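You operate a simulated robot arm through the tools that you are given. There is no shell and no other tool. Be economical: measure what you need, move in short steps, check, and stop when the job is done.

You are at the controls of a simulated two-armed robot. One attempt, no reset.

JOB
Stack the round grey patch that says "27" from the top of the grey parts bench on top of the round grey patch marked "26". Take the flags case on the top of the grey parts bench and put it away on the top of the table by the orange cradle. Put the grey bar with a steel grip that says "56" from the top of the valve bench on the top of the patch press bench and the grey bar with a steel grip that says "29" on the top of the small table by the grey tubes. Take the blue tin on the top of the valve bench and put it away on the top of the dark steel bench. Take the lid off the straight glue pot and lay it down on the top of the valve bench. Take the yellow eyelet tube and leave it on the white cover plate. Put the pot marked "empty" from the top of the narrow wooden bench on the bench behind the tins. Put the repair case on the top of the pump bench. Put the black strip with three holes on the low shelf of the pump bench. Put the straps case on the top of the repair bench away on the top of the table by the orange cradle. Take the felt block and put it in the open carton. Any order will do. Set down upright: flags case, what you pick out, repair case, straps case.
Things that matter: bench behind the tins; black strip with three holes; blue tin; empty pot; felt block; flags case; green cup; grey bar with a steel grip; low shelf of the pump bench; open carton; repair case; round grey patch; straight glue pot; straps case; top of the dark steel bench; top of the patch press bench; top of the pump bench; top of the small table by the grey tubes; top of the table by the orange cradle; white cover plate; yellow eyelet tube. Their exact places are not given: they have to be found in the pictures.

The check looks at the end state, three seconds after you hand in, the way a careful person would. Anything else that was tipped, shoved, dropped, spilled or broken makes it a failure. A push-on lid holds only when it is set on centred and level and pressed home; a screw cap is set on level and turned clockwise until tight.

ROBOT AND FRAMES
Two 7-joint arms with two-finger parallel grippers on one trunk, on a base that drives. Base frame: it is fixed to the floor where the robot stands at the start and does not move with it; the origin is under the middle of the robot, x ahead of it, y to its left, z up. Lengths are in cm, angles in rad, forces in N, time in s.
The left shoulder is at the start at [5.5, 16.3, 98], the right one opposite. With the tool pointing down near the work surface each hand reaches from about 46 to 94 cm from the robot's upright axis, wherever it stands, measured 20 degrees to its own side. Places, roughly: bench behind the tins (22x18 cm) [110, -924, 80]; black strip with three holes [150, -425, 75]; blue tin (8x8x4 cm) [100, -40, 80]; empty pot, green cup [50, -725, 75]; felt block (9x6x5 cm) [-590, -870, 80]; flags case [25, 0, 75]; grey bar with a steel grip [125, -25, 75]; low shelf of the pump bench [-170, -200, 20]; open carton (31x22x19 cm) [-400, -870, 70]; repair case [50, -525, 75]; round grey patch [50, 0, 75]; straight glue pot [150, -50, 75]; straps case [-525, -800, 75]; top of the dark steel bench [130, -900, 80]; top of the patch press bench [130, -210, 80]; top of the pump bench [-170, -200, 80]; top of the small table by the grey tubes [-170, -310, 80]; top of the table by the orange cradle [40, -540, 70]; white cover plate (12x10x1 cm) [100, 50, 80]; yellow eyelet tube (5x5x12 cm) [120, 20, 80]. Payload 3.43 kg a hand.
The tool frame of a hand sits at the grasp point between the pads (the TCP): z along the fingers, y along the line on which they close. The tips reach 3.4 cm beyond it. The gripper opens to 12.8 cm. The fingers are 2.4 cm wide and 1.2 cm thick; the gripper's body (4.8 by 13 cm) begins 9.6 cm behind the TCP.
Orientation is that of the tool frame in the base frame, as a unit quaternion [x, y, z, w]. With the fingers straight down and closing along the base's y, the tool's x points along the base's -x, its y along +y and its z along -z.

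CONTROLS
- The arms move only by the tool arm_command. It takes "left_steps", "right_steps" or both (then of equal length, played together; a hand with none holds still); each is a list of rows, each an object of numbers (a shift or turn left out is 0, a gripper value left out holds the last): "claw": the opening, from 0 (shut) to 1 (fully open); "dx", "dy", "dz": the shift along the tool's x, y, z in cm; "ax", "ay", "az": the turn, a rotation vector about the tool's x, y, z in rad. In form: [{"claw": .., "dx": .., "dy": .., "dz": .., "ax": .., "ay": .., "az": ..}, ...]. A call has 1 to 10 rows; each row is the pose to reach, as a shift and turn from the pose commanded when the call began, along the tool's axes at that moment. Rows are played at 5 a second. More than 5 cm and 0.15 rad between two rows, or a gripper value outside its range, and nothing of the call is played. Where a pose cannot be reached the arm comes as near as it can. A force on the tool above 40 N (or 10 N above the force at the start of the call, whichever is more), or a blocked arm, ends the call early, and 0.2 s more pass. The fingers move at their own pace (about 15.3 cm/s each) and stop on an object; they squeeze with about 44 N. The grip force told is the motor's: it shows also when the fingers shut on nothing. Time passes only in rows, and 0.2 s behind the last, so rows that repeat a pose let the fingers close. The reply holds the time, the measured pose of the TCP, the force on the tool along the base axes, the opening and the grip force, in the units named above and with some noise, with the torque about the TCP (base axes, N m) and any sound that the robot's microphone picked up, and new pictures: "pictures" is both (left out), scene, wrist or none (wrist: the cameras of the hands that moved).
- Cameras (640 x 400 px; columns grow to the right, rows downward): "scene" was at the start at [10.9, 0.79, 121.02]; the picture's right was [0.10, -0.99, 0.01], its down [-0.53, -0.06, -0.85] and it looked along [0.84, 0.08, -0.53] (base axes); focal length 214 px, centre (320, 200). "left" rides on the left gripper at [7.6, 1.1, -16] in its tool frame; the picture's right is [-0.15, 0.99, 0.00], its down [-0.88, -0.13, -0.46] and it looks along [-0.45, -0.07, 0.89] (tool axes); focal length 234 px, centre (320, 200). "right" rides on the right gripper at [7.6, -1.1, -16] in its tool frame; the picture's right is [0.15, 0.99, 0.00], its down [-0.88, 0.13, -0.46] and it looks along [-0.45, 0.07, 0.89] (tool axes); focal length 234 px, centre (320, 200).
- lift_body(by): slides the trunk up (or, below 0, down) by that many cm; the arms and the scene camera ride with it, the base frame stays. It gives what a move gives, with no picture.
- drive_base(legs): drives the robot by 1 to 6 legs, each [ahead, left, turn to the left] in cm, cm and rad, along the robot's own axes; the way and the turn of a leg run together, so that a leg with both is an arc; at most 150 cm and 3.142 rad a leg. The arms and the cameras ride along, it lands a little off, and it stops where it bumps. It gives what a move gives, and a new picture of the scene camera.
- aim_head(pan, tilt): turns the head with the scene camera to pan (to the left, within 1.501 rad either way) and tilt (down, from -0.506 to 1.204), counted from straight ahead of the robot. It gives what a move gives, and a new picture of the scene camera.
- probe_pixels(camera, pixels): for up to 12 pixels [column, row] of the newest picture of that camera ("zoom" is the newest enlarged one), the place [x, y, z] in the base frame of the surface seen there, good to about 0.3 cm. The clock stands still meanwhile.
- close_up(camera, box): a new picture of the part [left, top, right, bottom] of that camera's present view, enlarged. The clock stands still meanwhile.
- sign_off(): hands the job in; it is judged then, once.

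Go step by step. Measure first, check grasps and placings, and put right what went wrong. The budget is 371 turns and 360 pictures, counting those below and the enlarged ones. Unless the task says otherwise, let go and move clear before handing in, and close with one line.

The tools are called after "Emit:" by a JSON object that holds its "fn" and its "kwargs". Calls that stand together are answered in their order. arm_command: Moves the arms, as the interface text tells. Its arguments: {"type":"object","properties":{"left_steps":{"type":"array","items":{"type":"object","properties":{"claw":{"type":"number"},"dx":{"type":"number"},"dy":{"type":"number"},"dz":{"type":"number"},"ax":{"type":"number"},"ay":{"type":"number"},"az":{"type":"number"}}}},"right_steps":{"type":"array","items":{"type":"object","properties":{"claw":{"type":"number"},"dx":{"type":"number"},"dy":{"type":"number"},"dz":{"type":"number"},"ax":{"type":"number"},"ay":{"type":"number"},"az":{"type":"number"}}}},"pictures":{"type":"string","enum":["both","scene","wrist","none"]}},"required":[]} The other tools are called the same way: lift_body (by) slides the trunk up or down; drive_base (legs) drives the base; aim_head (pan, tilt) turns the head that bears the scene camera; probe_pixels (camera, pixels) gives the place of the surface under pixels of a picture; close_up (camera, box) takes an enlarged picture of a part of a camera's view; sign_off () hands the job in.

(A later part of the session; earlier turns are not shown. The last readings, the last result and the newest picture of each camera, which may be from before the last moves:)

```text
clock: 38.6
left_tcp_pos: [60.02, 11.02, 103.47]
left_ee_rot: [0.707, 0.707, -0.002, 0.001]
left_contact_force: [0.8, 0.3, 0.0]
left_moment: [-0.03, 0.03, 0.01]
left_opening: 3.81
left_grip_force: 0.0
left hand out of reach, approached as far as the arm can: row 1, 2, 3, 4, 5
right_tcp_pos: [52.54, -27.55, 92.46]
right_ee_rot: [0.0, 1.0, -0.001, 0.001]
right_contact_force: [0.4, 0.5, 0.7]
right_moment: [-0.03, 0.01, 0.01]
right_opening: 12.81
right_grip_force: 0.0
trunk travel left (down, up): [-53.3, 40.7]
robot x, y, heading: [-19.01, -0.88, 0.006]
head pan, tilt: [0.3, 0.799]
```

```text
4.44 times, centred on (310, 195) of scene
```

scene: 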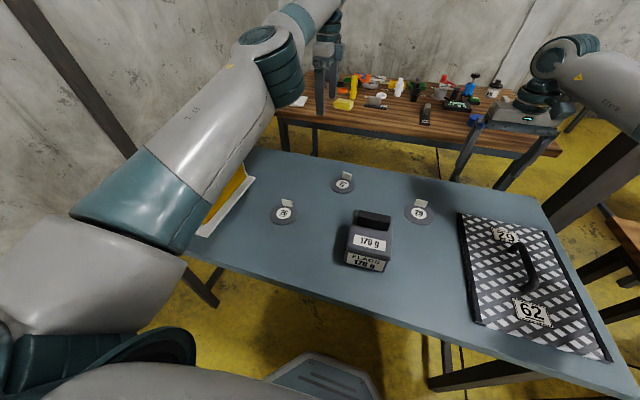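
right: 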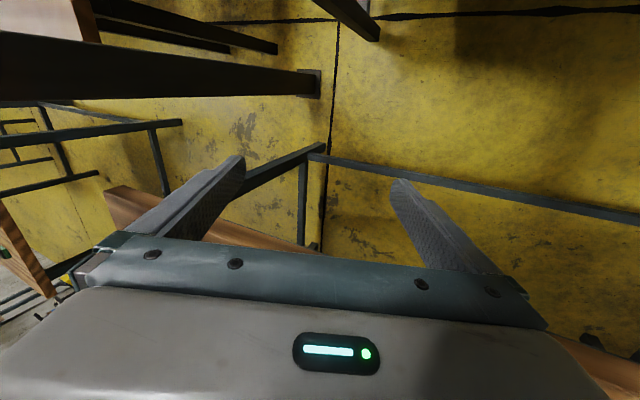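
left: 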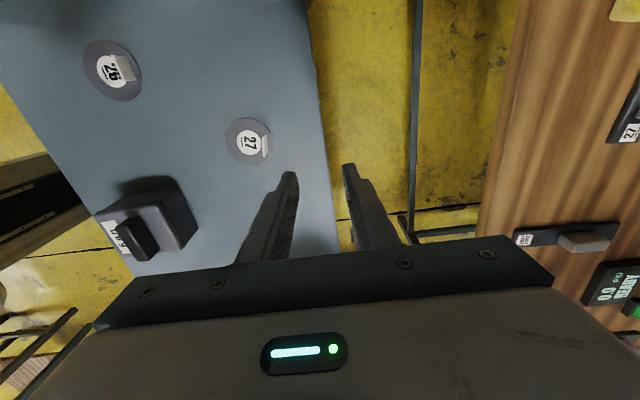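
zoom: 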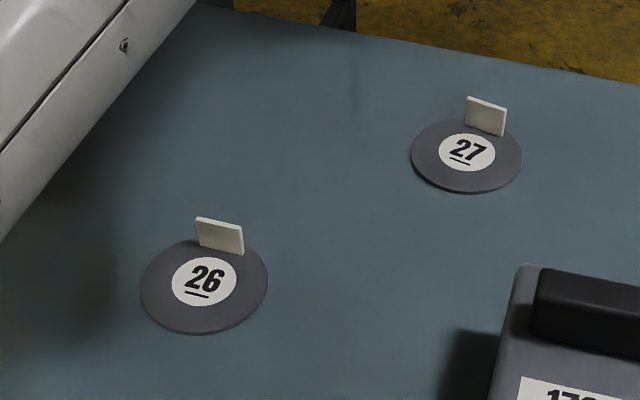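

The left hand can't reach x=51 in this wrist pose. I probe the tabs and try the mirrored wrist pose with the right hand.

Emit:
{"fn": "probe_pixels", "kwargs": {"camera": "zoom", "pixels": [[469, 112], [501, 126], [486, 102], [486, 131], [468, 150], [412, 158], [521, 160], [200, 232], [240, 246], [220, 223], [205, 278], [142, 290]]}}

Emit:
{"fn": "arm_command", "kwargs": {"right_steps": [{"az": 0.15, "claw": 0.3}, {"az": 0.3}, {"az": 0.45}, {"az": 0.6}, {"az": 0.75}, {"az": 0.9}, {"az": 1.05}, {"az": 1.2}, {"az": 1.35}, {"az": 1.5}], "left_steps": [{"dx": 2}, {"dx": 4}, {"dx": 6}, {"dx": 8}, {"dx": 10}, {"dx": 12}, {"dx": 14}, {"dx": 16}, {"dx": 18}, {"dx": 20}], "pictures": "none"}}

```text
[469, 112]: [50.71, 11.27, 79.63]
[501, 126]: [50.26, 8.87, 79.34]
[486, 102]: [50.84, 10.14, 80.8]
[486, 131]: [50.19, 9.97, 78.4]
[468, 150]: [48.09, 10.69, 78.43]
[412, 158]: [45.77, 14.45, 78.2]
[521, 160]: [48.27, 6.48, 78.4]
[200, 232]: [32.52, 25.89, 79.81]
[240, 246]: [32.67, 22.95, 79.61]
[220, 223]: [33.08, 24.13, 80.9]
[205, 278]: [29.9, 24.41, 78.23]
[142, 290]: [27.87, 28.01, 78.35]
```

```text
clock: 40.8
left_tcp_pos: [60.57, 31.16, 103.58]
left_ee_rot: [0.708, 0.707, -0.001, 0.002]
left_contact_force: [-0.4, 0.6, -0.4]
left_moment: [0.01, -0.03, -0.01]
left_opening: 3.83
left_grip_force: 0.1
left hand out of reach, approached as far as the arm can: row 1, 2, 3, 4, 5, 6, 7, 8, 9, 10
right_tcp_pos: [52.31, -27.58, 92.52]
right_ee_rot: [0.683, 0.731, 0.001, 0.002]
right_contact_force: [0.1, 0.7, -0.4]
right_moment: [-0.04, 0.0, 0.0]
right_opening: 3.84
right_grip_force: 0.1
trunk travel left (down, up): [-53.3, 40.7]
robot x, y, heading: [-19.44, -1.28, 0.004]
head pan, tilt: [0.3, 0.799]
```

The right hand holds this wrist pose well. I turn the left wrist back to normal and raise it, then shift the base left so the right hand can work on the patches.

Emit:
{"fn": "arm_command", "kwargs": {"left_steps": [{"az": -0.15, "dz": -1}, {"az": -0.3, "dz": -2}, {"az": -0.45, "dz": -3}, {"az": -0.6, "dz": -4}, {"az": -0.75, "dz": -5}, {"az": -0.9, "dz": -6}, {"az": -1.05, "dz": -7}, {"az": -1.2, "dz": -8}, {"az": -1.35, "dz": -9}, {"az": -1.5, "dz": -10}], "right_steps": [{"az": 0.007}, {"az": 0.014}, {"az": 0.02}, {"az": 0.02}, {"az": 0.02}, {"az": 0.02}, {"az": 0.02}, {"az": 0.02}, {"az": 0.02}, {"az": 0.02}], "pictures": "none"}}

Emit:
{"fn": "drive_base", "kwargs": {"legs": [[-10, 0, 0], [0, 32, 0]]}}

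```text
clock: 43.0
left_tcp_pos: [56.62, 31.24, 114.13]
left_ee_rot: [0.035, 0.999, -0.001, 0.0]
left_contact_force: [-0.5, 0.6, -0.1]
left_moment: [0.02, -0.02, 0.01]
left_opening: 3.85
left_grip_force: 0.1
left hand out of reach, approached as far as the arm can: row 2, 3, 4, 5, 6, 7, 8, 9, 10
right_tcp_pos: [52.31, -27.69, 92.48]
right_ee_rot: [0.69, 0.724, 0.001, 0.001]
right_contact_force: [-0.2, 0.3, -0.2]
right_moment: [0.0, 0.01, 0.01]
right_opening: 3.83
right_grip_force: 0.0
trunk travel left (down, up): [-53.3, 40.7]
robot x, y, heading: [-19.34, -0.66, 0.006]
head pan, tilt: [0.3, 0.799]
```

```text
clock: 46.0
left_tcp_pos: [46.75, 63.05, 114.12]
left_ee_rot: [0.041, 0.999, 0.0, 0.001]
left_contact_force: [-0.1, -0.3, -1.1]
left_moment: [-0.02, 0.02, 0.01]
left_opening: 3.86
left_grip_force: 0.1
right_tcp_pos: [41.88, 4.1, 92.48]
right_ee_rot: [0.693, 0.721, 0.001, 0.002]
right_contact_force: [-0.5, 0.9, 0.1]
right_moment: [0.01, -0.01, -0.01]
right_opening: 3.83
right_grip_force: 0.0
trunk travel left (down, up): [-53.3, 40.7]
robot x, y, heading: [-29.41, 31.37, -0.004]
head pan, tilt: [0.3, 0.799]
```

scene: 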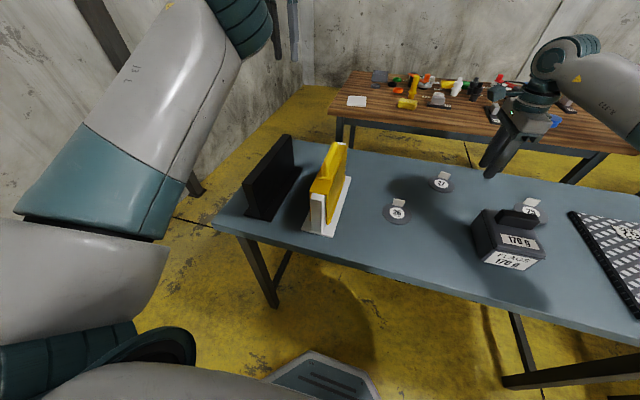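

The patches show at (442,181) and (398,211). I zoom for exact tab positions with the right hand near.

Emit:
{"fn": "close_up", "kwargs": {"camera": "scene", "box": [370, 150, 490, 225]}}

```text
5.33 times, centred on (430, 188) of scene
```

zoom: 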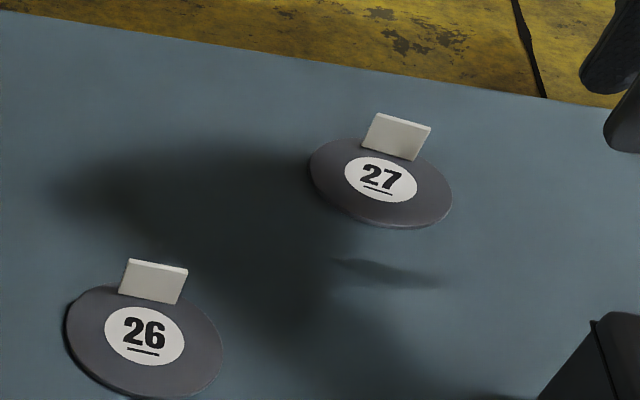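

Emit:
{"fn": "probe_pixels", "kwargs": {"camera": "zoom", "pixels": [[372, 130], [424, 140], [398, 122], [392, 148], [381, 180], [310, 170], [452, 195], [385, 226], [126, 275], [178, 288], [144, 335], [150, 397]]}}

```text
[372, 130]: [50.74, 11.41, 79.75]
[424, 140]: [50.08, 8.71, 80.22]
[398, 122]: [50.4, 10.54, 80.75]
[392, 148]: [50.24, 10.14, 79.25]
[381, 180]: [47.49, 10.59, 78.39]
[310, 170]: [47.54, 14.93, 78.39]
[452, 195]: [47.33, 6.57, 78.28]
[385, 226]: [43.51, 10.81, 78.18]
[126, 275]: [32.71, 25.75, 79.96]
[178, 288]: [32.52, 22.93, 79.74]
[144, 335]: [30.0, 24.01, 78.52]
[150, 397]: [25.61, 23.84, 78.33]
```

27's tab is centred at (50.4,10.1) running 0.22 rad off y. I bring the right hand over it, down to z 86.

Emit:
{"fn": "arm_command", "kwargs": {"right_steps": [{"dx": 2, "dy": 3, "az": 0.1}, {"dx": 4, "dy": 6, "az": 0.2}, {"dx": 5.7, "dy": 8.8, "az": 0.2}, {"dx": 5.7, "dy": 8.8, "az": 0.2, "dz": 3}, {"dx": 5.7, "dy": 8.8, "az": 0.2, "dz": 6}, {"dx": 5.7, "dy": 8.8, "az": 0.2, "dz": 6}], "pictures": "wrist"}}

Emit:
{"fn": "close_up", "kwargs": {"camera": "scene", "box": [390, 120, 510, 195]}}

```text
clock: 47.4
left_tcp_pos: [46.86, 62.96, 114.08]
left_ee_rot: [0.04, 0.999, -0.001, 0.001]
left_contact_force: [-0.5, 0.5, 0.7]
left_moment: [-0.01, -0.02, 0.0]
left_opening: 3.86
left_grip_force: 0.1
right_tcp_pos: [50.72, 10.07, 86.62]
right_ee_rot: [0.761, 0.649, 0.002, 0.001]
right_contact_force: [-0.4, 0.2, -0.1]
right_moment: [-0.01, 0.0, -0.02]
right_opening: 3.83
right_grip_force: 0.1
trunk travel left (down, up): [-53.3, 40.7]
robot x, y, heading: [-29.09, 31.83, -0.004]
head pan, tilt: [0.3, 0.799]
```

right: 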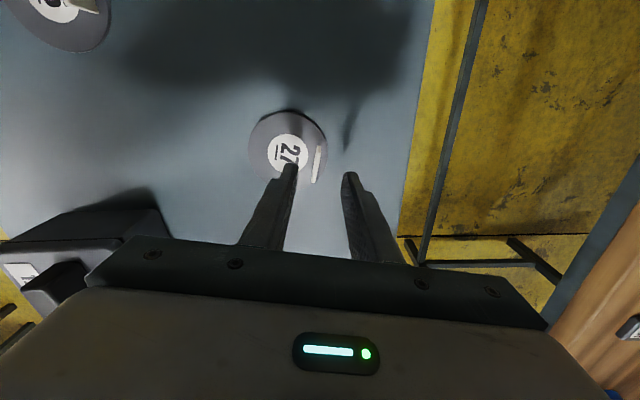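

```text
5.33 times, centred on (450, 158) of scene
```

zoom: 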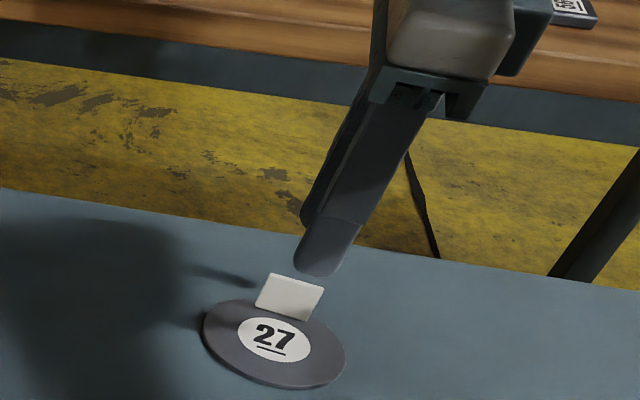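

The tab is between the fingers at (318,163). I descend to tips just over the disc and close.

Emit:
{"fn": "arm_command", "kwargs": {"right_steps": [{"dz": 2.2}, {"dz": 4.3}, {"dz": 4.3}, {"dz": 4.3, "claw": 0}, {"dz": 4.3, "claw": 0}, {"dz": 4.3, "claw": 0}, {"dz": 2, "claw": 0}, {"dz": -1, "claw": 0}, {"dz": -4, "claw": 0}, {"dz": -4, "claw": 0}], "pictures": "wrist"}}

Emit:
{"fn": "close_up", "kwargs": {"camera": "scene", "box": [370, 120, 490, 225]}}

```text
clock: 49.5
left_tcp_pos: [46.92, 62.98, 113.96]
left_ee_rot: [0.041, 0.999, -0.001, 0.0]
left_contact_force: [0.6, 0.2, 0.0]
left_moment: [0.04, 0.02, -0.01]
left_opening: 3.83
left_grip_force: 0.0
right_tcp_pos: [50.75, 9.88, 90.55]
right_ee_rot: [0.762, 0.648, 0.001, 0.001]
right_contact_force: [-0.3, 0.3, 0.2]
right_moment: [0.0, -0.01, -0.01]
right_opening: 0.28
right_grip_force: 37.4
trunk travel left (down, up): [-53.3, 40.7]
robot x, y, heading: [-29.52, 31.6, -0.008]
head pan, tilt: [0.3, 0.799]
```

right: 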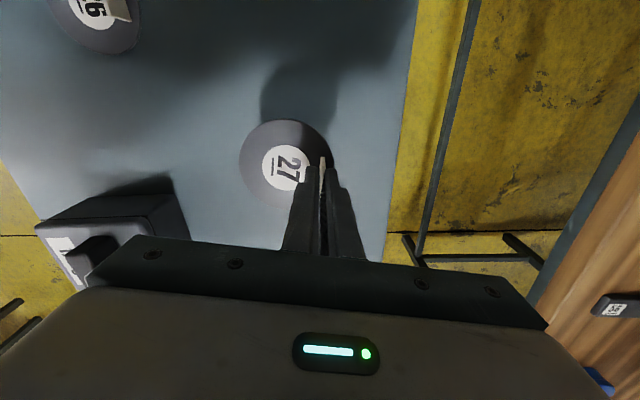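

```text
3.81 times, centred on (430, 172) of scene
```

zoom: 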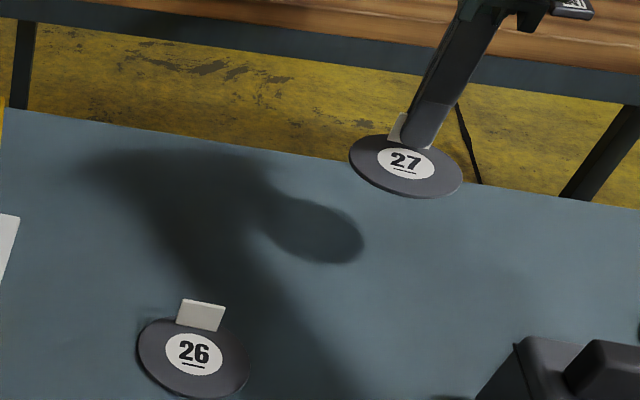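

27 is held level (0.28 cm on the tab). To keep the fingers clear of 26's tab I need to set 27 with its tab turned aside, so I measure how close the yellow case is.

Emit:
{"fn": "probe_pixels", "kwargs": {"camera": "scene", "pixels": [[330, 220], [347, 180], [338, 150], [325, 190], [350, 182], [335, 234], [318, 200], [345, 148]]}}

```text
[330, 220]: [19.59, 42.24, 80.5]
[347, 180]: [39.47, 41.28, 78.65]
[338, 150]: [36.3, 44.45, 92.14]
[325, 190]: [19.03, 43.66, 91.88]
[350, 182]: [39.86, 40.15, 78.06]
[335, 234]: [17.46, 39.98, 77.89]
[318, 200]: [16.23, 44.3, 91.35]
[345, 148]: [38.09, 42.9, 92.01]
```

The case starts at y=40, so there is room to set 27 with its tab toward +y. I carry it over 26 while turning the wrist.

Emit:
{"fn": "arm_command", "kwargs": {"right_steps": [{"dx": 1.4, "dy": -2.5, "az": -0.145}, {"dx": 2.8, "dy": -5, "az": -0.29}, {"dx": 4.2, "dy": -7.5, "az": -0.435}, {"dx": 5.6, "dy": -10, "az": -0.58}, {"dx": 7, "dy": -12.5, "az": -0.725}, {"dx": 8.4, "dy": -15, "az": -0.87}, {"dx": 9.8, "dy": -17.5, "az": -1.015}, {"dx": 11.2, "dy": -20, "az": -1.16}, {"dx": 12.6, "dy": -22.5, "az": -1.305}, {"dx": 13.86, "dy": -24.86, "az": -1.45}], "pictures": "none"}}

Emit:
{"fn": "arm_command", "kwargs": {"right_steps": [{"az": -0.14}, {"az": -0.28}, {"az": -0.28}], "pictures": "wrist"}}

Emit:
{"fn": "close_up", "kwargs": {"camera": "scene", "box": [350, 150, 470, 245]}}

```text
clock: 51.8
left_tcp_pos: [46.77, 63.07, 113.96]
left_ee_rot: [0.04, 0.999, -0.001, 0.0]
left_contact_force: [0.1, 0.3, 0.6]
left_moment: [-0.03, 0.01, 0.04]
left_opening: 3.84
left_grip_force: 0.1
right_tcp_pos: [28.18, 27.93, 90.44]
right_ee_rot: [0.14, 0.99, -0.001, 0.002]
right_contact_force: [-0.4, -0.7, -0.4]
right_moment: [0.0, 0.0, 0.02]
right_opening: 0.27
right_grip_force: 38.0
trunk travel left (down, up): [-53.3, 40.7]
robot x, y, heading: [-29.42, 31.72, -0.006]
head pan, tilt: [0.3, 0.799]
```

```text
clock: 52.5
left_tcp_pos: [46.82, 62.99, 114.05]
left_ee_rot: [0.041, 0.999, -0.002, 0.001]
left_contact_force: [-0.2, 0.4, -0.4]
left_moment: [0.0, 0.02, 0.0]
left_opening: 3.81
left_grip_force: 0.1
right_tcp_pos: [28.15, 27.86, 90.45]
right_ee_rot: [0.0, 1.0, -0.001, 0.002]
right_contact_force: [0.4, 0.0, -0.3]
right_moment: [0.01, 0.0, -0.04]
right_opening: 0.28
right_grip_force: 37.8
trunk travel left (down, up): [-53.3, 40.7]
robot x, y, heading: [-29.03, 31.44, -0.002]
head pan, tilt: [0.3, 0.799]
```

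right: 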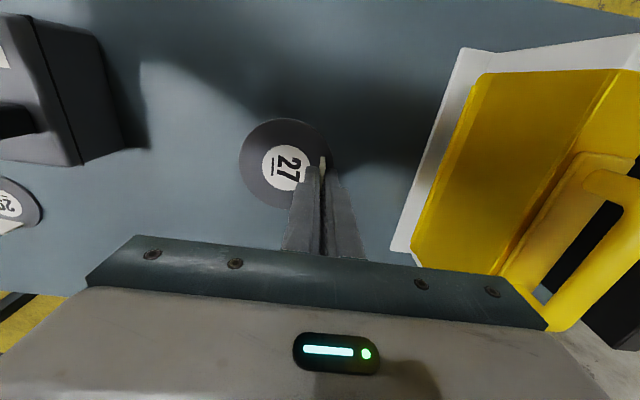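

```text
4.21 times, centred on (410, 198) of scene
```

zoom: 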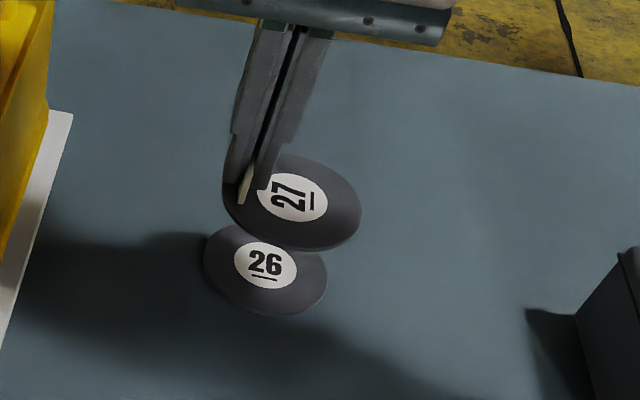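

I measure the held disc's position to correct the target.

Emit:
{"fn": "probe_pixels", "kwargs": {"camera": "zoom", "pixels": [[294, 199], [360, 215], [300, 248], [320, 162], [245, 190], [265, 262], [205, 258], [326, 282], [270, 315]]}}

```text
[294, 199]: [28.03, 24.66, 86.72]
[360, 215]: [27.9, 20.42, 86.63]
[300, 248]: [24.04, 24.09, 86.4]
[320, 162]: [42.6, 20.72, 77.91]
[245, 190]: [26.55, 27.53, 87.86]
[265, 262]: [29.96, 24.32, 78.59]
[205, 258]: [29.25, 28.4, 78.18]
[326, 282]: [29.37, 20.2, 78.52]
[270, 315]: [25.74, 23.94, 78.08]
```

I shift slightly to clear 26's tab and lower 27 onto 26, then release gently.

Emit:
{"fn": "arm_command", "kwargs": {"right_steps": [{"dx": 0.2, "dy": -0.25}, {"dx": 0.2, "dy": -0.25, "dz": 3}, {"dx": 0.2, "dy": -0.25, "dz": 5.5}, {"dx": 0.2, "dy": -0.25, "dz": 6.8}, {"dx": 0.2, "dy": -0.25, "dz": 7.3}, {"dx": 0.2, "dy": -0.25, "dz": 7.6}, {"dx": 0.2, "dy": -0.25, "dz": 7.6}], "pictures": "none"}}

Emit:
{"fn": "close_up", "kwargs": {"camera": "scene", "box": [350, 150, 470, 245]}}

```text
clock: 54.1
left_tcp_pos: [46.83, 62.96, 114.16]
left_ee_rot: [0.041, 0.999, -0.001, 0.001]
left_contact_force: [0.3, 0.4, 0.2]
left_moment: [-0.01, 0.0, 0.0]
left_opening: 3.85
left_grip_force: 0.1
right_tcp_pos: [28.07, 27.61, 82.86]
right_ee_rot: [0.001, 1.0, 0.0, 0.002]
right_contact_force: [-0.6, 0.5, 0.2]
right_moment: [0.0, 0.02, 0.01]
right_opening: 0.29
right_grip_force: 37.3
trunk travel left (down, up): [-53.3, 40.7]
robot x, y, heading: [-29.55, 31.87, -0.006]
head pan, tilt: [0.3, 0.799]
```

```text
4.21 times, centred on (410, 198) of scene
```

zoom: 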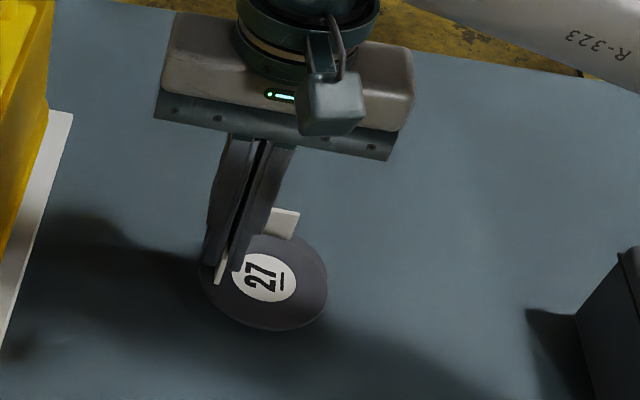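

27 sits right over 26, just in front of its tab. I lower a hair, open slightly and lift away.

Emit:
{"fn": "arm_command", "kwargs": {"right_steps": [{"dz": 0.2}, {"dz": 0.2, "claw": 0.1}, {"dz": 0.2, "claw": 0.15}, {"dz": 0.2, "claw": 0.15}, {"dz": -2, "claw": 0.15}, {"dz": -6, "claw": 0.15}, {"dz": -10, "claw": 0.15}], "pictures": "none"}}

Emit:
{"fn": "close_up", "kwargs": {"camera": "scene", "box": [350, 150, 470, 245]}}

```text
clock: 55.8
left_tcp_pos: [46.71, 62.93, 114.11]
left_ee_rot: [0.041, 0.999, -0.001, 0.001]
left_contact_force: [-0.1, 0.8, -0.4]
left_moment: [0.01, -0.03, 0.01]
left_opening: 3.86
left_grip_force: 0.0
right_tcp_pos: [28.0, 27.46, 92.89]
right_ee_rot: [0.001, 1.0, -0.002, 0.002]
right_contact_force: [0.7, 0.2, 0.3]
right_moment: [-0.01, 0.02, 0.0]
right_opening: 1.9
right_grip_force: 0.1
trunk travel left (down, up): [-53.3, 40.7]
robot x, y, heading: [-29.5, 31.62, -0.007]
head pan, tilt: [0.3, 0.799]
```

```text
4.21 times, centred on (410, 198) of scene
```

zoom: 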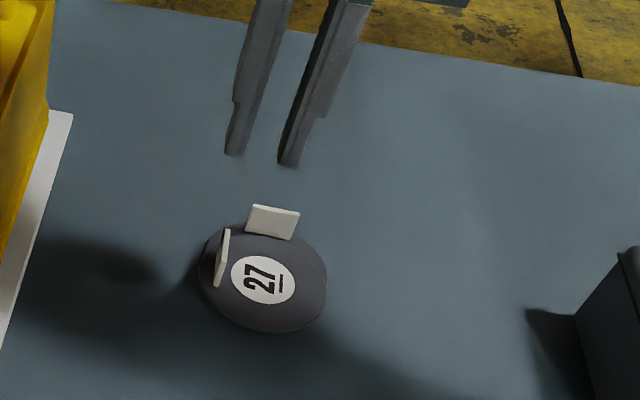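

27 lies on 26. Next the valve bench: I raise the right hand and look at that bench's layout.

Emit:
{"fn": "arm_command", "kwargs": {"right_steps": [{"dz": -4, "claw": 0.5}, {"dz": -8}, {"dz": -12}], "pictures": "none"}}

Emit:
{"fn": "drive_base", "kwargs": {"legs": [[0, -32, 0]]}}

Emit:
{"fn": "aim_head", "kwargs": {"pan": -0.1, "tilt": 0.6}}

```text
clock: 56.5
left_tcp_pos: [46.81, 62.96, 114.08]
left_ee_rot: [0.042, 0.999, -0.001, 0.002]
left_contact_force: [0.2, -0.3, 0.7]
left_moment: [-0.05, -0.04, 0.02]
left_opening: 3.83
left_grip_force: 0.0
right_tcp_pos: [28.04, 27.55, 104.88]
right_ee_rot: [0.001, 1.0, -0.001, 0.001]
right_contact_force: [0.1, 0.5, -0.5]
right_moment: [-0.05, 0.01, 0.02]
right_opening: 6.38
right_grip_force: 0.0
trunk travel left (down, up): [-53.3, 40.7]
robot x, y, heading: [-29.17, 32.09, -0.005]
head pan, tilt: [0.3, 0.799]
```

```text
clock: 58.7
left_tcp_pos: [46.74, 30.42, 114.12]
left_ee_rot: [0.04, 0.999, -0.001, 0.001]
left_contact_force: [0.5, 0.2, 0.5]
left_moment: [0.03, 0.02, 0.0]
left_opening: 3.86
left_grip_force: 0.1
right_tcp_pos: [28.1, -4.92, 104.74]
right_ee_rot: [-0.001, 1.0, 0.0, 0.002]
right_contact_force: [-0.7, -0.4, 0.3]
right_moment: [-0.03, 0.0, -0.02]
right_opening: 6.41
right_grip_force: 0.0
trunk travel left (down, up): [-53.3, 40.7]
robot x, y, heading: [-29.7, -0.86, -0.002]
head pan, tilt: [0.3, 0.799]
```

scene: 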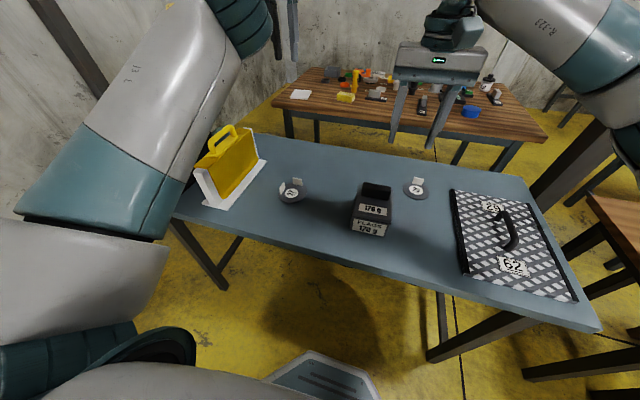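

```text
clock: 59.6
left_tcp_pos: [46.6, 30.52, 114.06]
left_ee_rot: [0.038, 0.999, -0.001, 0.0]
left_contact_force: [0.8, 0.3, 0.4]
left_moment: [-0.02, 0.03, -0.01]
left_opening: 3.84
left_grip_force: 0.1
right_tcp_pos: [28.09, -4.8, 104.76]
right_ee_rot: [0.0, 1.0, -0.002, 0.002]
right_contact_force: [0.0, 0.3, -0.3]
right_moment: [-0.01, -0.03, -0.01]
right_opening: 6.4
right_grip_force: 0.1
trunk travel left (down, up): [-53.3, 40.7]
robot x, y, heading: [-29.64, -1.02, -0.003]
head pan, tilt: [-0.099, 0.6]
```

scene: 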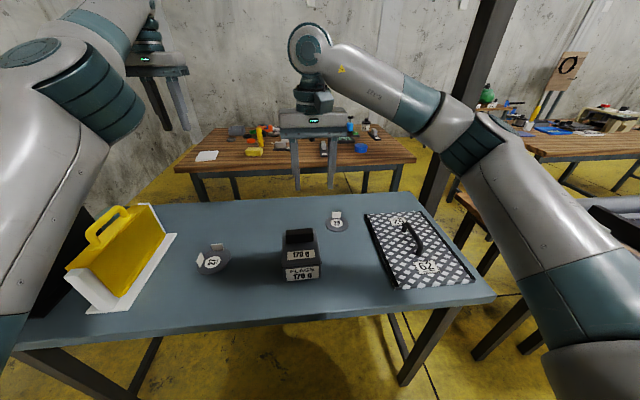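

Emit:
{"fn": "probe_pixels", "kwargs": {"camera": "scene", "pixels": [[495, 297], [418, 190], [14, 352], [250, 320], [180, 168], [410, 160], [215, 130], [205, 155], [255, 148], [390, 205], [300, 205], [440, 240]]}}

Emit:
{"fn": "close_up", "kwargs": {"camera": "scene", "box": [170, 105, 430, 205]}}

```text
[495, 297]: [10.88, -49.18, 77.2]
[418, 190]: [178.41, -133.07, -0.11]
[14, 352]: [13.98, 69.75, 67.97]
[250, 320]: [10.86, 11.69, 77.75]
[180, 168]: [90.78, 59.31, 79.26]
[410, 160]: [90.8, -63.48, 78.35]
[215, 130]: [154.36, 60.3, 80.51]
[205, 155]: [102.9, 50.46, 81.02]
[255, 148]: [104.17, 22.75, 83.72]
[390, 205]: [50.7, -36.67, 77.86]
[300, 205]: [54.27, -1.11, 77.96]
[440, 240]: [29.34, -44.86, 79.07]
```

```text
2.46 times, centred on (300, 155) of scene
```

zoom: 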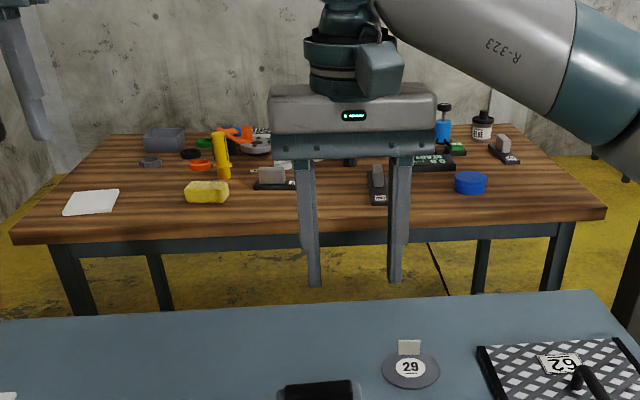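

The valve bench spans x 91–157, y −65..62 with a 31 cm gap before it. To get at its left part I check the free floor to the left.

Emit:
{"fn": "aim_head", "kwargs": {"pan": 0.9, "tilt": 0.3}}

```text
clock: 60.9
left_tcp_pos: [46.59, 30.38, 114.12]
left_ee_rot: [0.04, 0.999, -0.001, 0.0]
left_contact_force: [-0.6, 0.4, 0.3]
left_moment: [0.01, 0.01, -0.03]
left_opening: 3.83
left_grip_force: 0.2
right_tcp_pos: [28.06, -4.9, 104.96]
right_ee_rot: [-0.001, 1.0, 0.0, 0.001]
right_contact_force: [0.5, -0.7, -0.2]
right_moment: [0.0, 0.02, -0.01]
right_opening: 6.38
right_grip_force: 0.1
trunk travel left (down, up): [-53.3, 40.7]
robot x, y, heading: [-29.0, -1.65, 0.001]
head pan, tilt: [0.901, 0.3]
```

scene: 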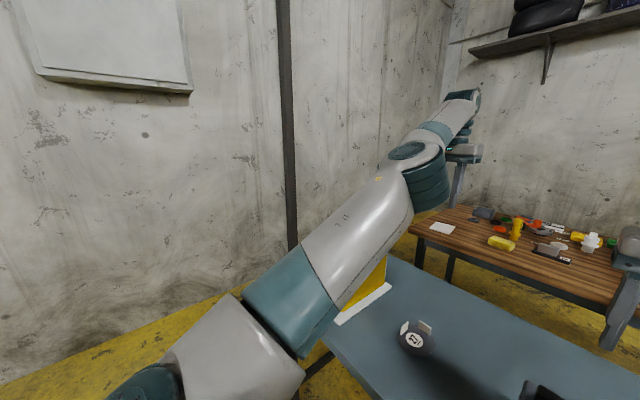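

Emit:
{"fn": "probe_pixels", "kwargs": {"camera": "scene", "pixels": [[350, 100], [350, 200], [200, 230], [410, 237], [395, 250], [560, 160], [290, 235], [520, 50]]}}

```text
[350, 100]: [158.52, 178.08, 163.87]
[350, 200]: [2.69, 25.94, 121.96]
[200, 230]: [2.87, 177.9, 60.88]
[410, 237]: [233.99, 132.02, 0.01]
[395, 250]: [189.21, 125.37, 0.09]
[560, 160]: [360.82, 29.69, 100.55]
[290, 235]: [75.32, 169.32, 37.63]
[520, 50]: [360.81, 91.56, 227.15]
```

The wall behind is far away (x=361) and the left wall is at y=178, so I can go around the left end of both benches. I drive to about (112,108), facing −y.

Emit:
{"fn": "drive_base", "kwargs": {"legs": [[0, 117, 0], [141, 0, 0], [0, 0, -1.571]]}}

Emit:
{"fn": "aim_head", "kwargs": {"pan": 0, "tilt": 0.75}}

```text
clock: 77.3
left_tcp_pos: [140.16, 46.7, 114.13]
left_ee_rot: [0.731, 0.682, -0.002, 0.0]
left_contact_force: [0.7, -0.6, -0.4]
left_moment: [-0.01, -0.01, 0.04]
left_opening: 3.84
left_grip_force: 0.0
right_tcp_pos: [104.59, 64.97, 104.89]
right_ee_rot: [0.702, 0.712, -0.002, 0.0]
right_contact_force: [-0.2, -0.4, -0.2]
right_moment: [0.0, 0.01, -0.01]
right_opening: 6.39
right_grip_force: 0.0
trunk travel left (down, up): [-53.3, 40.7]
robot x, y, heading: [107.46, 122.68, -1.559]
head pan, tilt: [0.901, 0.3]
```

scene: 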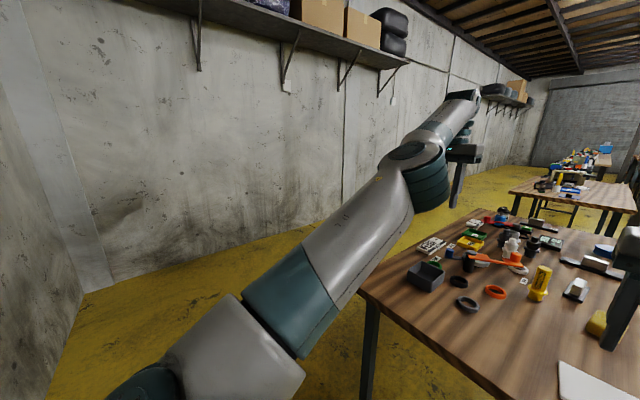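

```text
clock: 78.5
left_tcp_pos: [140.13, 46.79, 114.02]
left_ee_rot: [0.731, 0.682, -0.001, -0.001]
left_contact_force: [-0.5, 0.1, -0.2]
left_moment: [0.02, 0.0, 0.0]
left_opening: 3.83
left_grip_force: 0.0
right_tcp_pos: [104.5, 64.86, 104.81]
right_ee_rot: [0.703, 0.711, -0.001, 0.0]
right_contact_force: [-0.2, -0.5, 0.3]
right_moment: [-0.02, -0.04, -0.03]
right_opening: 6.39
right_grip_force: 0.0
trunk travel left (down, up): [-53.3, 40.7]
robot x, y, heading: [107.68, 122.2, -1.562]
head pan, tilt: [0.0, 0.75]
```

scene: 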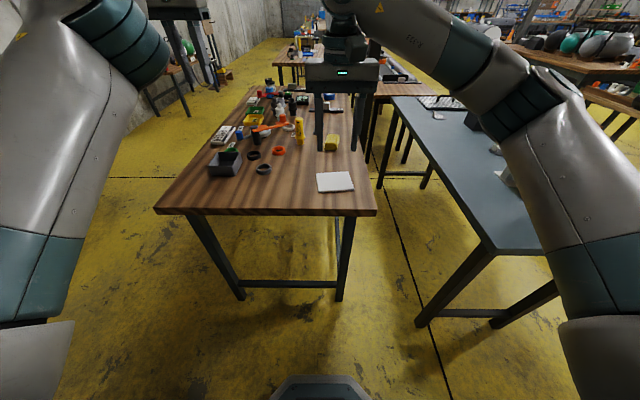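

The bench's left end is ahead with tube at (299,130) and plate at (335,182). I probe them and zoom.

Emit:
{"fn": "close_up", "kwargs": {"camera": "scene", "box": [190, 70, 380, 200]}}

Emit:
{"fn": "probe_pixels", "kwargs": {"camera": "scene", "pixels": [[299, 122], [299, 140], [335, 182], [319, 173], [354, 190], [318, 192], [350, 172], [280, 150], [332, 143]]}}

```text
3.08 times, centred on (285, 135) of scene
```

zoom: 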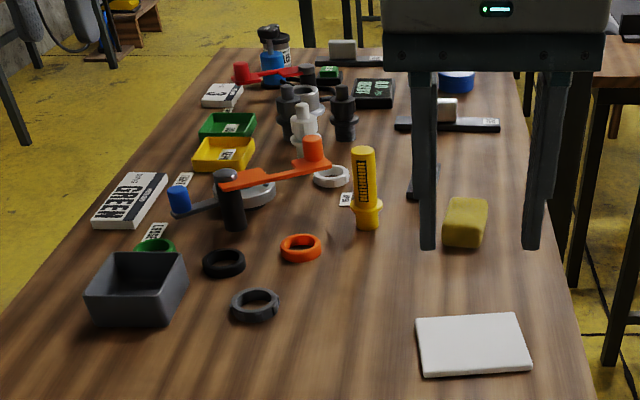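

```text
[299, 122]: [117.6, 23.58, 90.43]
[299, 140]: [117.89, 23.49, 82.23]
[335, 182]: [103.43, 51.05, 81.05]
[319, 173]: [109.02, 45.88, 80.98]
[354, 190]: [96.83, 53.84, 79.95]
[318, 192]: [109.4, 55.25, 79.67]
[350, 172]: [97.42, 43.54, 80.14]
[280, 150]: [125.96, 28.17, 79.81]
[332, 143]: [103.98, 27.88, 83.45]
```

I move 17 cm ahead and 15 cm to the right so that the left hand can work both tube and plate.

Emit:
{"fn": "drive_base", "kwargs": {"legs": [[17, -15, 0]]}}

Emit:
{"fn": "probe_pixels", "kwargs": {"camera": "scene", "pixels": [[320, 200]]}}

```text
clock: 80.2
left_tcp_pos: [125.22, 29.25, 114.1]
left_ee_rot: [0.731, 0.682, -0.002, 0.0]
left_contact_force: [0.1, -0.2, 0.4]
left_moment: [0.05, -0.02, 0.0]
left_opening: 3.85
left_grip_force: 0.0
right_tcp_pos: [89.65, 47.53, 104.75]
right_ee_rot: [0.702, 0.712, -0.002, 0.0]
right_contact_force: [-0.3, 0.7, -0.2]
right_moment: [0.0, 0.0, 0.01]
right_opening: 6.41
right_grip_force: 0.0
trunk travel left (down, up): [-53.3, 40.7]
robot x, y, heading: [93.1, 104.64, -1.556]
head pan, tilt: [0.0, 0.75]
```

scene: 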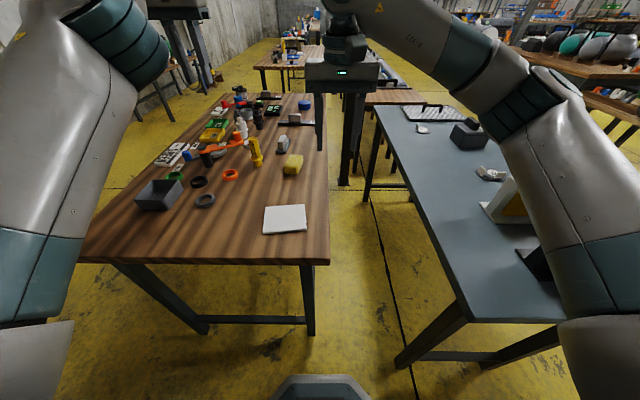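

```text
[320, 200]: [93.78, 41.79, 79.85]
```

I zoom on the tube's surroundings before descending.

Emit:
{"fn": "close_up", "kwargs": {"camera": "scene", "box": [190, 90, 320, 190]}}

```text
4.00 times, centred on (255, 140) of scene
```

zoom: 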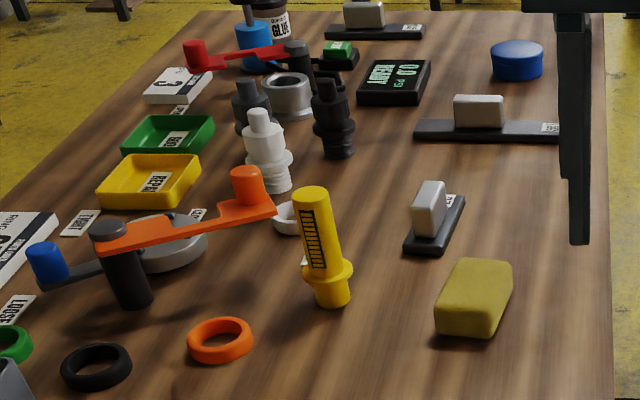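

Emit:
{"fn": "probe_pixels", "kwargs": {"camera": "zoom", "pixels": [[311, 193], [320, 235], [330, 300], [338, 268], [248, 180], [245, 205], [288, 220], [268, 130], [435, 205], [480, 105], [300, 260]]}}

```text
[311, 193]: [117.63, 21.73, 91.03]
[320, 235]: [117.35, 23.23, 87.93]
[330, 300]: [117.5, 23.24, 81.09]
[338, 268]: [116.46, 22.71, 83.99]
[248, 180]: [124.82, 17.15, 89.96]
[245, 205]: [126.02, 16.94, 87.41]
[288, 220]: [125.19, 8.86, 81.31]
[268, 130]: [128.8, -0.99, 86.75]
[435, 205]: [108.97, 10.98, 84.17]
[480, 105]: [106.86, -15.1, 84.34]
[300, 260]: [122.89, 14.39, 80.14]
```

The tube axis is at (117.6,21.9), its slim part above z 85. I bring the left hand over it and down to just above its top.

Emit:
{"fn": "arm_command", "kwargs": {"left_steps": [{"dx": -2.6, "dy": -2.4, "claw": 0.45}, {"dx": -5.2, "dy": -4.8}, {"dx": -7.86, "dy": -7.07}, {"dx": -7.86, "dy": -7.07, "dz": 5}, {"dx": -7.86, "dy": -7.07, "dz": 10}, {"dx": -7.86, "dy": -7.07, "dz": 15}, {"dx": -7.86, "dy": -7.07, "dz": 18}, {"dx": -7.86, "dy": -7.07, "dz": 18}], "pictures": "both"}}

```text
clock: 82.0
left_tcp_pos: [117.92, 22.97, 95.94]
left_ee_rot: [0.73, 0.683, -0.002, 0.001]
left_contact_force: [0.4, -0.5, -0.2]
left_moment: [0.04, -0.02, -0.03]
left_opening: 5.76
left_grip_force: 0.0
left hand out of reach, approached as far as the arm can: row 1, 2, 3, 4, 5, 6, 7, 8
right_tcp_pos: [89.67, 47.49, 104.86]
right_ee_rot: [0.703, 0.711, -0.002, 0.0]
right_contact_force: [0.4, 0.2, 0.2]
right_moment: [0.0, 0.01, -0.02]
right_opening: 6.41
right_grip_force: 0.2
trunk travel left (down, up): [-53.3, 40.7]
robot x, y, heading: [92.8, 104.88, -1.563]
head pan, tilt: [0.0, 0.75]
```

scene: 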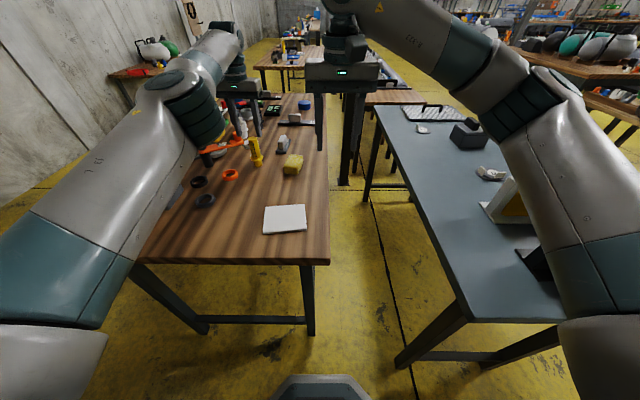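
left: 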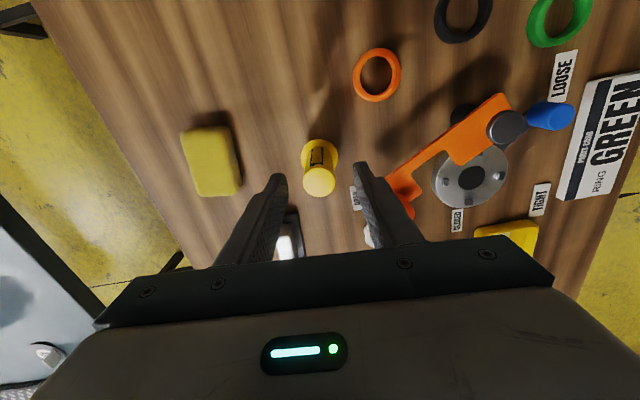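

I'm at the edge of reach; I drive 6 cm ahead with the fingers above the tube's top, then correct.

Emit:
{"fn": "drive_base", "kwargs": {"legs": [[6, 0, 0]]}}

```text
clock: 83.0
left_tcp_pos: [117.89, 17.07, 95.86]
left_ee_rot: [0.731, 0.683, -0.001, -0.001]
left_contact_force: [-0.3, 0.5, 0.4]
left_moment: [0.03, -0.02, 0.02]
left_opening: 5.75
left_grip_force: 0.1
right_tcp_pos: [89.86, 41.55, 104.82]
right_ee_rot: [0.703, 0.711, -0.001, 0.0]
right_contact_force: [0.5, -1.0, 0.3]
right_moment: [0.03, -0.04, -0.01]
right_opening: 6.41
right_grip_force: 0.1
trunk travel left (down, up): [-53.3, 40.7]
robot x, y, heading: [93.01, 99.12, -1.562]
head pan, tilt: [0.0, 0.75]
```

scene: 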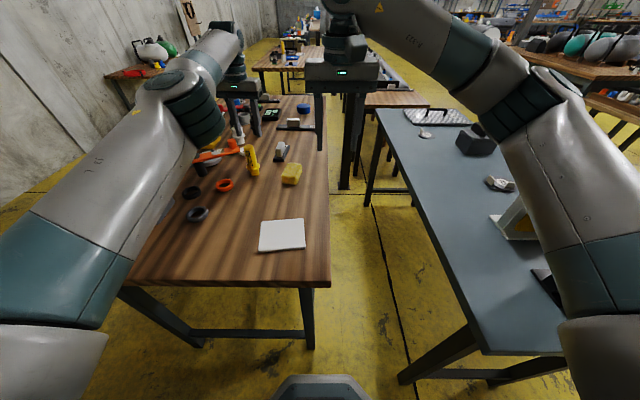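

Emit:
{"fn": "arm_command", "kwargs": {"left_steps": [{"dx": 2.4, "dy": -0.3}, {"dx": 4.8, "dy": -0.6}, {"dx": 4.8, "dy": -0.6}], "pictures": "wrist"}}

```text
clock: 83.8
left_tcp_pos: [116.91, 22.06, 96.17]
left_ee_rot: [0.731, 0.682, 0.001, 0.001]
left_contact_force: [-2.0, 0.4, -0.1]
left_moment: [-0.02, -0.16, 0.0]
left_opening: 5.75
left_grip_force: 0.1
left hand out of reach, approached as far as the arm can: row 1
right_tcp_pos: [88.99, 41.88, 104.88]
right_ee_rot: [0.704, 0.711, 0.0, 0.004]
right_contact_force: [-0.6, 0.2, -0.4]
right_moment: [-0.03, -0.1, -0.04]
right_opening: 6.42
right_grip_force: 0.1
trunk travel left (down, up): [-53.3, 40.7]
robot x, y, heading: [93.02, 98.89, -1.563]
head pan, tilt: [0.0, 0.75]
```

left: 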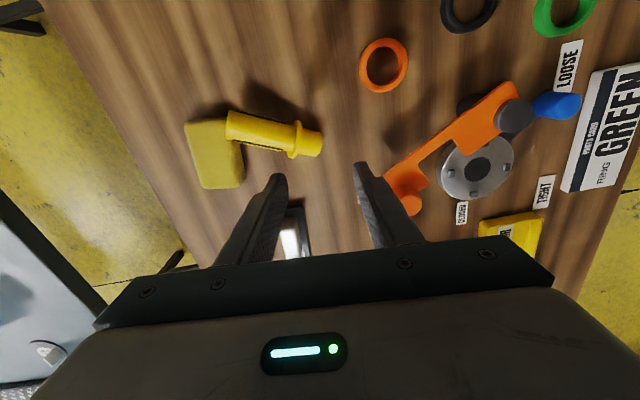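

My fingertip nudged the tube over: it now lies toward −x against the yellow sponge. I lift clear and measure how it lies.

Emit:
{"fn": "arm_command", "kwargs": {"left_steps": [{"dz": -4}, {"dz": -8}, {"dz": -8}], "pictures": "none"}}

Emit:
{"fn": "close_up", "kwargs": {"camera": "left", "box": [160, 60, 400, 210]}}

Emit:
{"fn": "close_up", "kwargs": {"camera": "scene", "box": [200, 110, 330, 200]}}

```text
clock: 84.6
left_tcp_pos: [117.82, 21.92, 103.84]
left_ee_rot: [0.731, 0.682, -0.001, -0.001]
left_contact_force: [0.6, 0.1, 0.8]
left_moment: [0.03, 0.03, -0.02]
left_opening: 5.76
left_grip_force: 0.0
right_tcp_pos: [89.83, 41.68, 104.78]
right_ee_rot: [0.702, 0.712, -0.001, 0.0]
right_contact_force: [-0.5, 0.4, -0.1]
right_moment: [0.02, 0.03, 0.03]
right_opening: 6.43
right_grip_force: 0.3
trunk travel left (down, up): [-53.3, 40.7]
robot x, y, heading: [93.14, 99.39, -1.558]
head pan, tilt: [0.0, 0.75]
```

```text
2.67 times, centred on (280, 135) of left
```

zoom: 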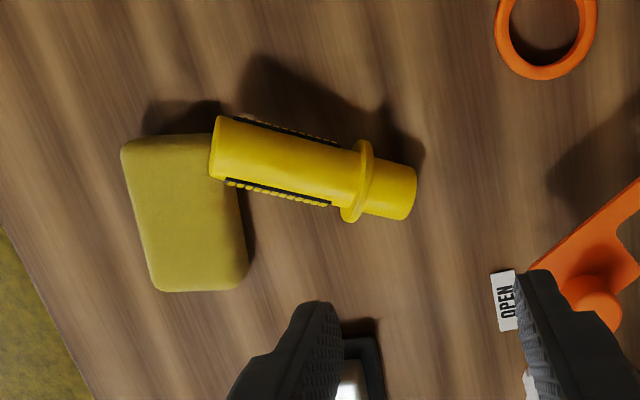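

```text
4.44 times, centred on (265, 155) of scene
```

zoom: 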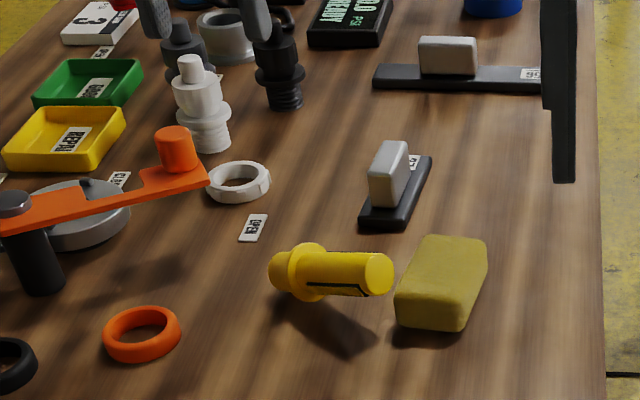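

Emit:
{"fn": "probe_pixels", "kwargs": {"camera": "zoom", "pixels": [[375, 255], [345, 255], [315, 250], [290, 255], [275, 270], [385, 275], [340, 295], [440, 250], [402, 310], [485, 250]]}}

Emit:
{"fn": "close_up", "kwargs": {"camera": "left", "box": [160, 60, 400, 210]}}

Emit:
{"fn": "probe_pixels", "kwargs": {"camera": "zoom", "pixels": [[225, 150], [270, 158], [320, 172], [360, 180], [395, 192], [130, 150], [225, 210], [215, 118], [215, 175], [412, 180], [365, 145], [350, 220]]}}

```text
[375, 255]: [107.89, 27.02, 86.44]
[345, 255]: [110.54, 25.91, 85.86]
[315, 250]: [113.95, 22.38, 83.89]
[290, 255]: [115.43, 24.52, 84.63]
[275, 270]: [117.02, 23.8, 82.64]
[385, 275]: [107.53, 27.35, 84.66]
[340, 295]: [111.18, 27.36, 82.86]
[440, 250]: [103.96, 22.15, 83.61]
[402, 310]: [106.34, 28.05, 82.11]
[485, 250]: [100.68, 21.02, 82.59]
```

```text
2.67 times, centred on (280, 135) of left
```

zoom: 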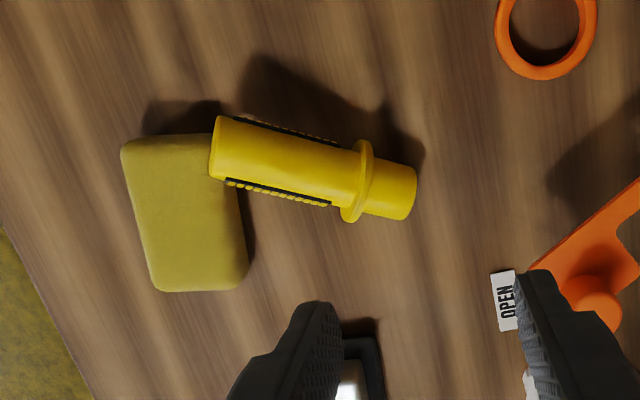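

```text
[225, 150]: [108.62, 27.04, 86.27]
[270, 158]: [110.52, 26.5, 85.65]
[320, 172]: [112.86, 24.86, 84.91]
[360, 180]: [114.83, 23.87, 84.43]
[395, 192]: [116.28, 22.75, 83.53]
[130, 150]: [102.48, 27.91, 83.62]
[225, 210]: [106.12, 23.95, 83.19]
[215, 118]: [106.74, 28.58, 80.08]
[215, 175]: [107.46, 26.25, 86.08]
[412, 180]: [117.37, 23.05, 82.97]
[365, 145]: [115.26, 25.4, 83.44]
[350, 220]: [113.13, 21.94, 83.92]
```

The tube leans with its top end on the sponge's edge, axis yawed 159°. I turn the left hand so its fingers straddle the tube across its axis at (111.3,25.4), staying high first.

Emit:
{"fn": "arm_command", "kwargs": {"left_steps": [{"dx": 0.5, "dy": -1, "az": -0.142}, {"dx": 1, "dy": -2, "az": -0.284}, {"dx": 1.5, "dy": -3, "az": -0.425}, {"dx": 2, "dy": -4, "az": -0.567}, {"dx": 2.5, "dy": -5, "az": -0.709}, {"dx": 3.03, "dy": -6, "az": -0.85}, {"dx": 3.03, "dy": -6.73, "az": -0.993}, {"dx": 3.03, "dy": -6.73, "az": -1.135}, {"dx": 3.03, "dy": -6.73, "az": -1.275}, {"dx": 3.03, "dy": -6.73, "az": -1.275, "dz": 4}], "pictures": "wrist"}}

```text
clock: 86.8
left_tcp_pos: [111.25, 25.13, 99.79]
left_ee_rot: [0.18, 0.984, 0.0, -0.001]
left_contact_force: [0.2, 0.3, -0.4]
left_moment: [0.03, 0.02, 0.01]
left_opening: 5.73
left_grip_force: 0.0
right_tcp_pos: [89.84, 41.51, 104.75]
right_ee_rot: [0.702, 0.712, -0.001, 0.0]
right_contact_force: [0.5, 0.2, -0.7]
right_moment: [0.05, -0.01, 0.03]
right_opening: 6.4
right_grip_force: 0.0
trunk travel left (down, up): [-53.3, 40.7]
robot x, y, heading: [92.91, 99.11, -1.557]
head pan, tilt: [0.0, 0.75]
```

left: 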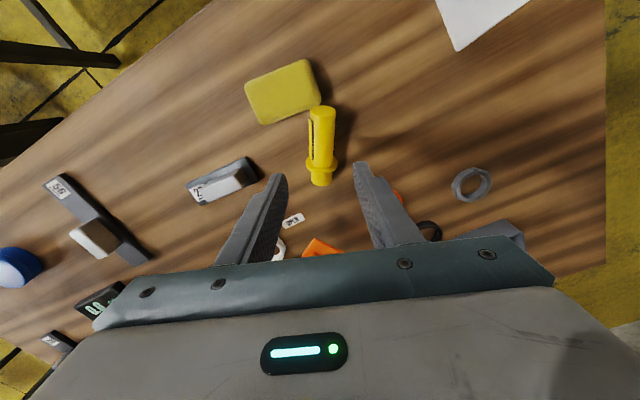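

The tube is aligned between the fingers at (320,150). I descend to z 84.5 and close.

Emit:
{"fn": "arm_command", "kwargs": {"left_steps": [{"dz": 4}, {"dz": 8}, {"dz": 11.5}, {"dz": 13.5}, {"dz": 15.3}, {"dz": 15.3}], "pictures": "wrist"}}

```text
clock: 88.2
left_tcp_pos: [111.15, 25.27, 84.74]
left_ee_rot: [0.181, 0.983, -0.001, -0.001]
left_contact_force: [-0.9, -0.9, -0.2]
left_moment: [0.0, 0.01, 0.0]
left_opening: 5.77
left_grip_force: 0.1
right_tcp_pos: [89.71, 41.82, 104.81]
right_ee_rot: [0.703, 0.711, -0.003, 0.0]
right_contact_force: [0.2, 1.3, -0.1]
right_moment: [-0.02, -0.01, -0.01]
right_opening: 6.38
right_grip_force: 0.0
trunk travel left (down, up): [-53.3, 40.7]
robot x, y, heading: [92.68, 99.59, -1.561]
head pan, tilt: [0.0, 0.75]
```

left: 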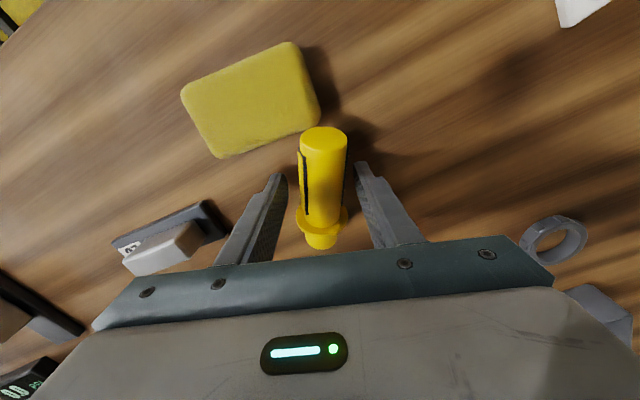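

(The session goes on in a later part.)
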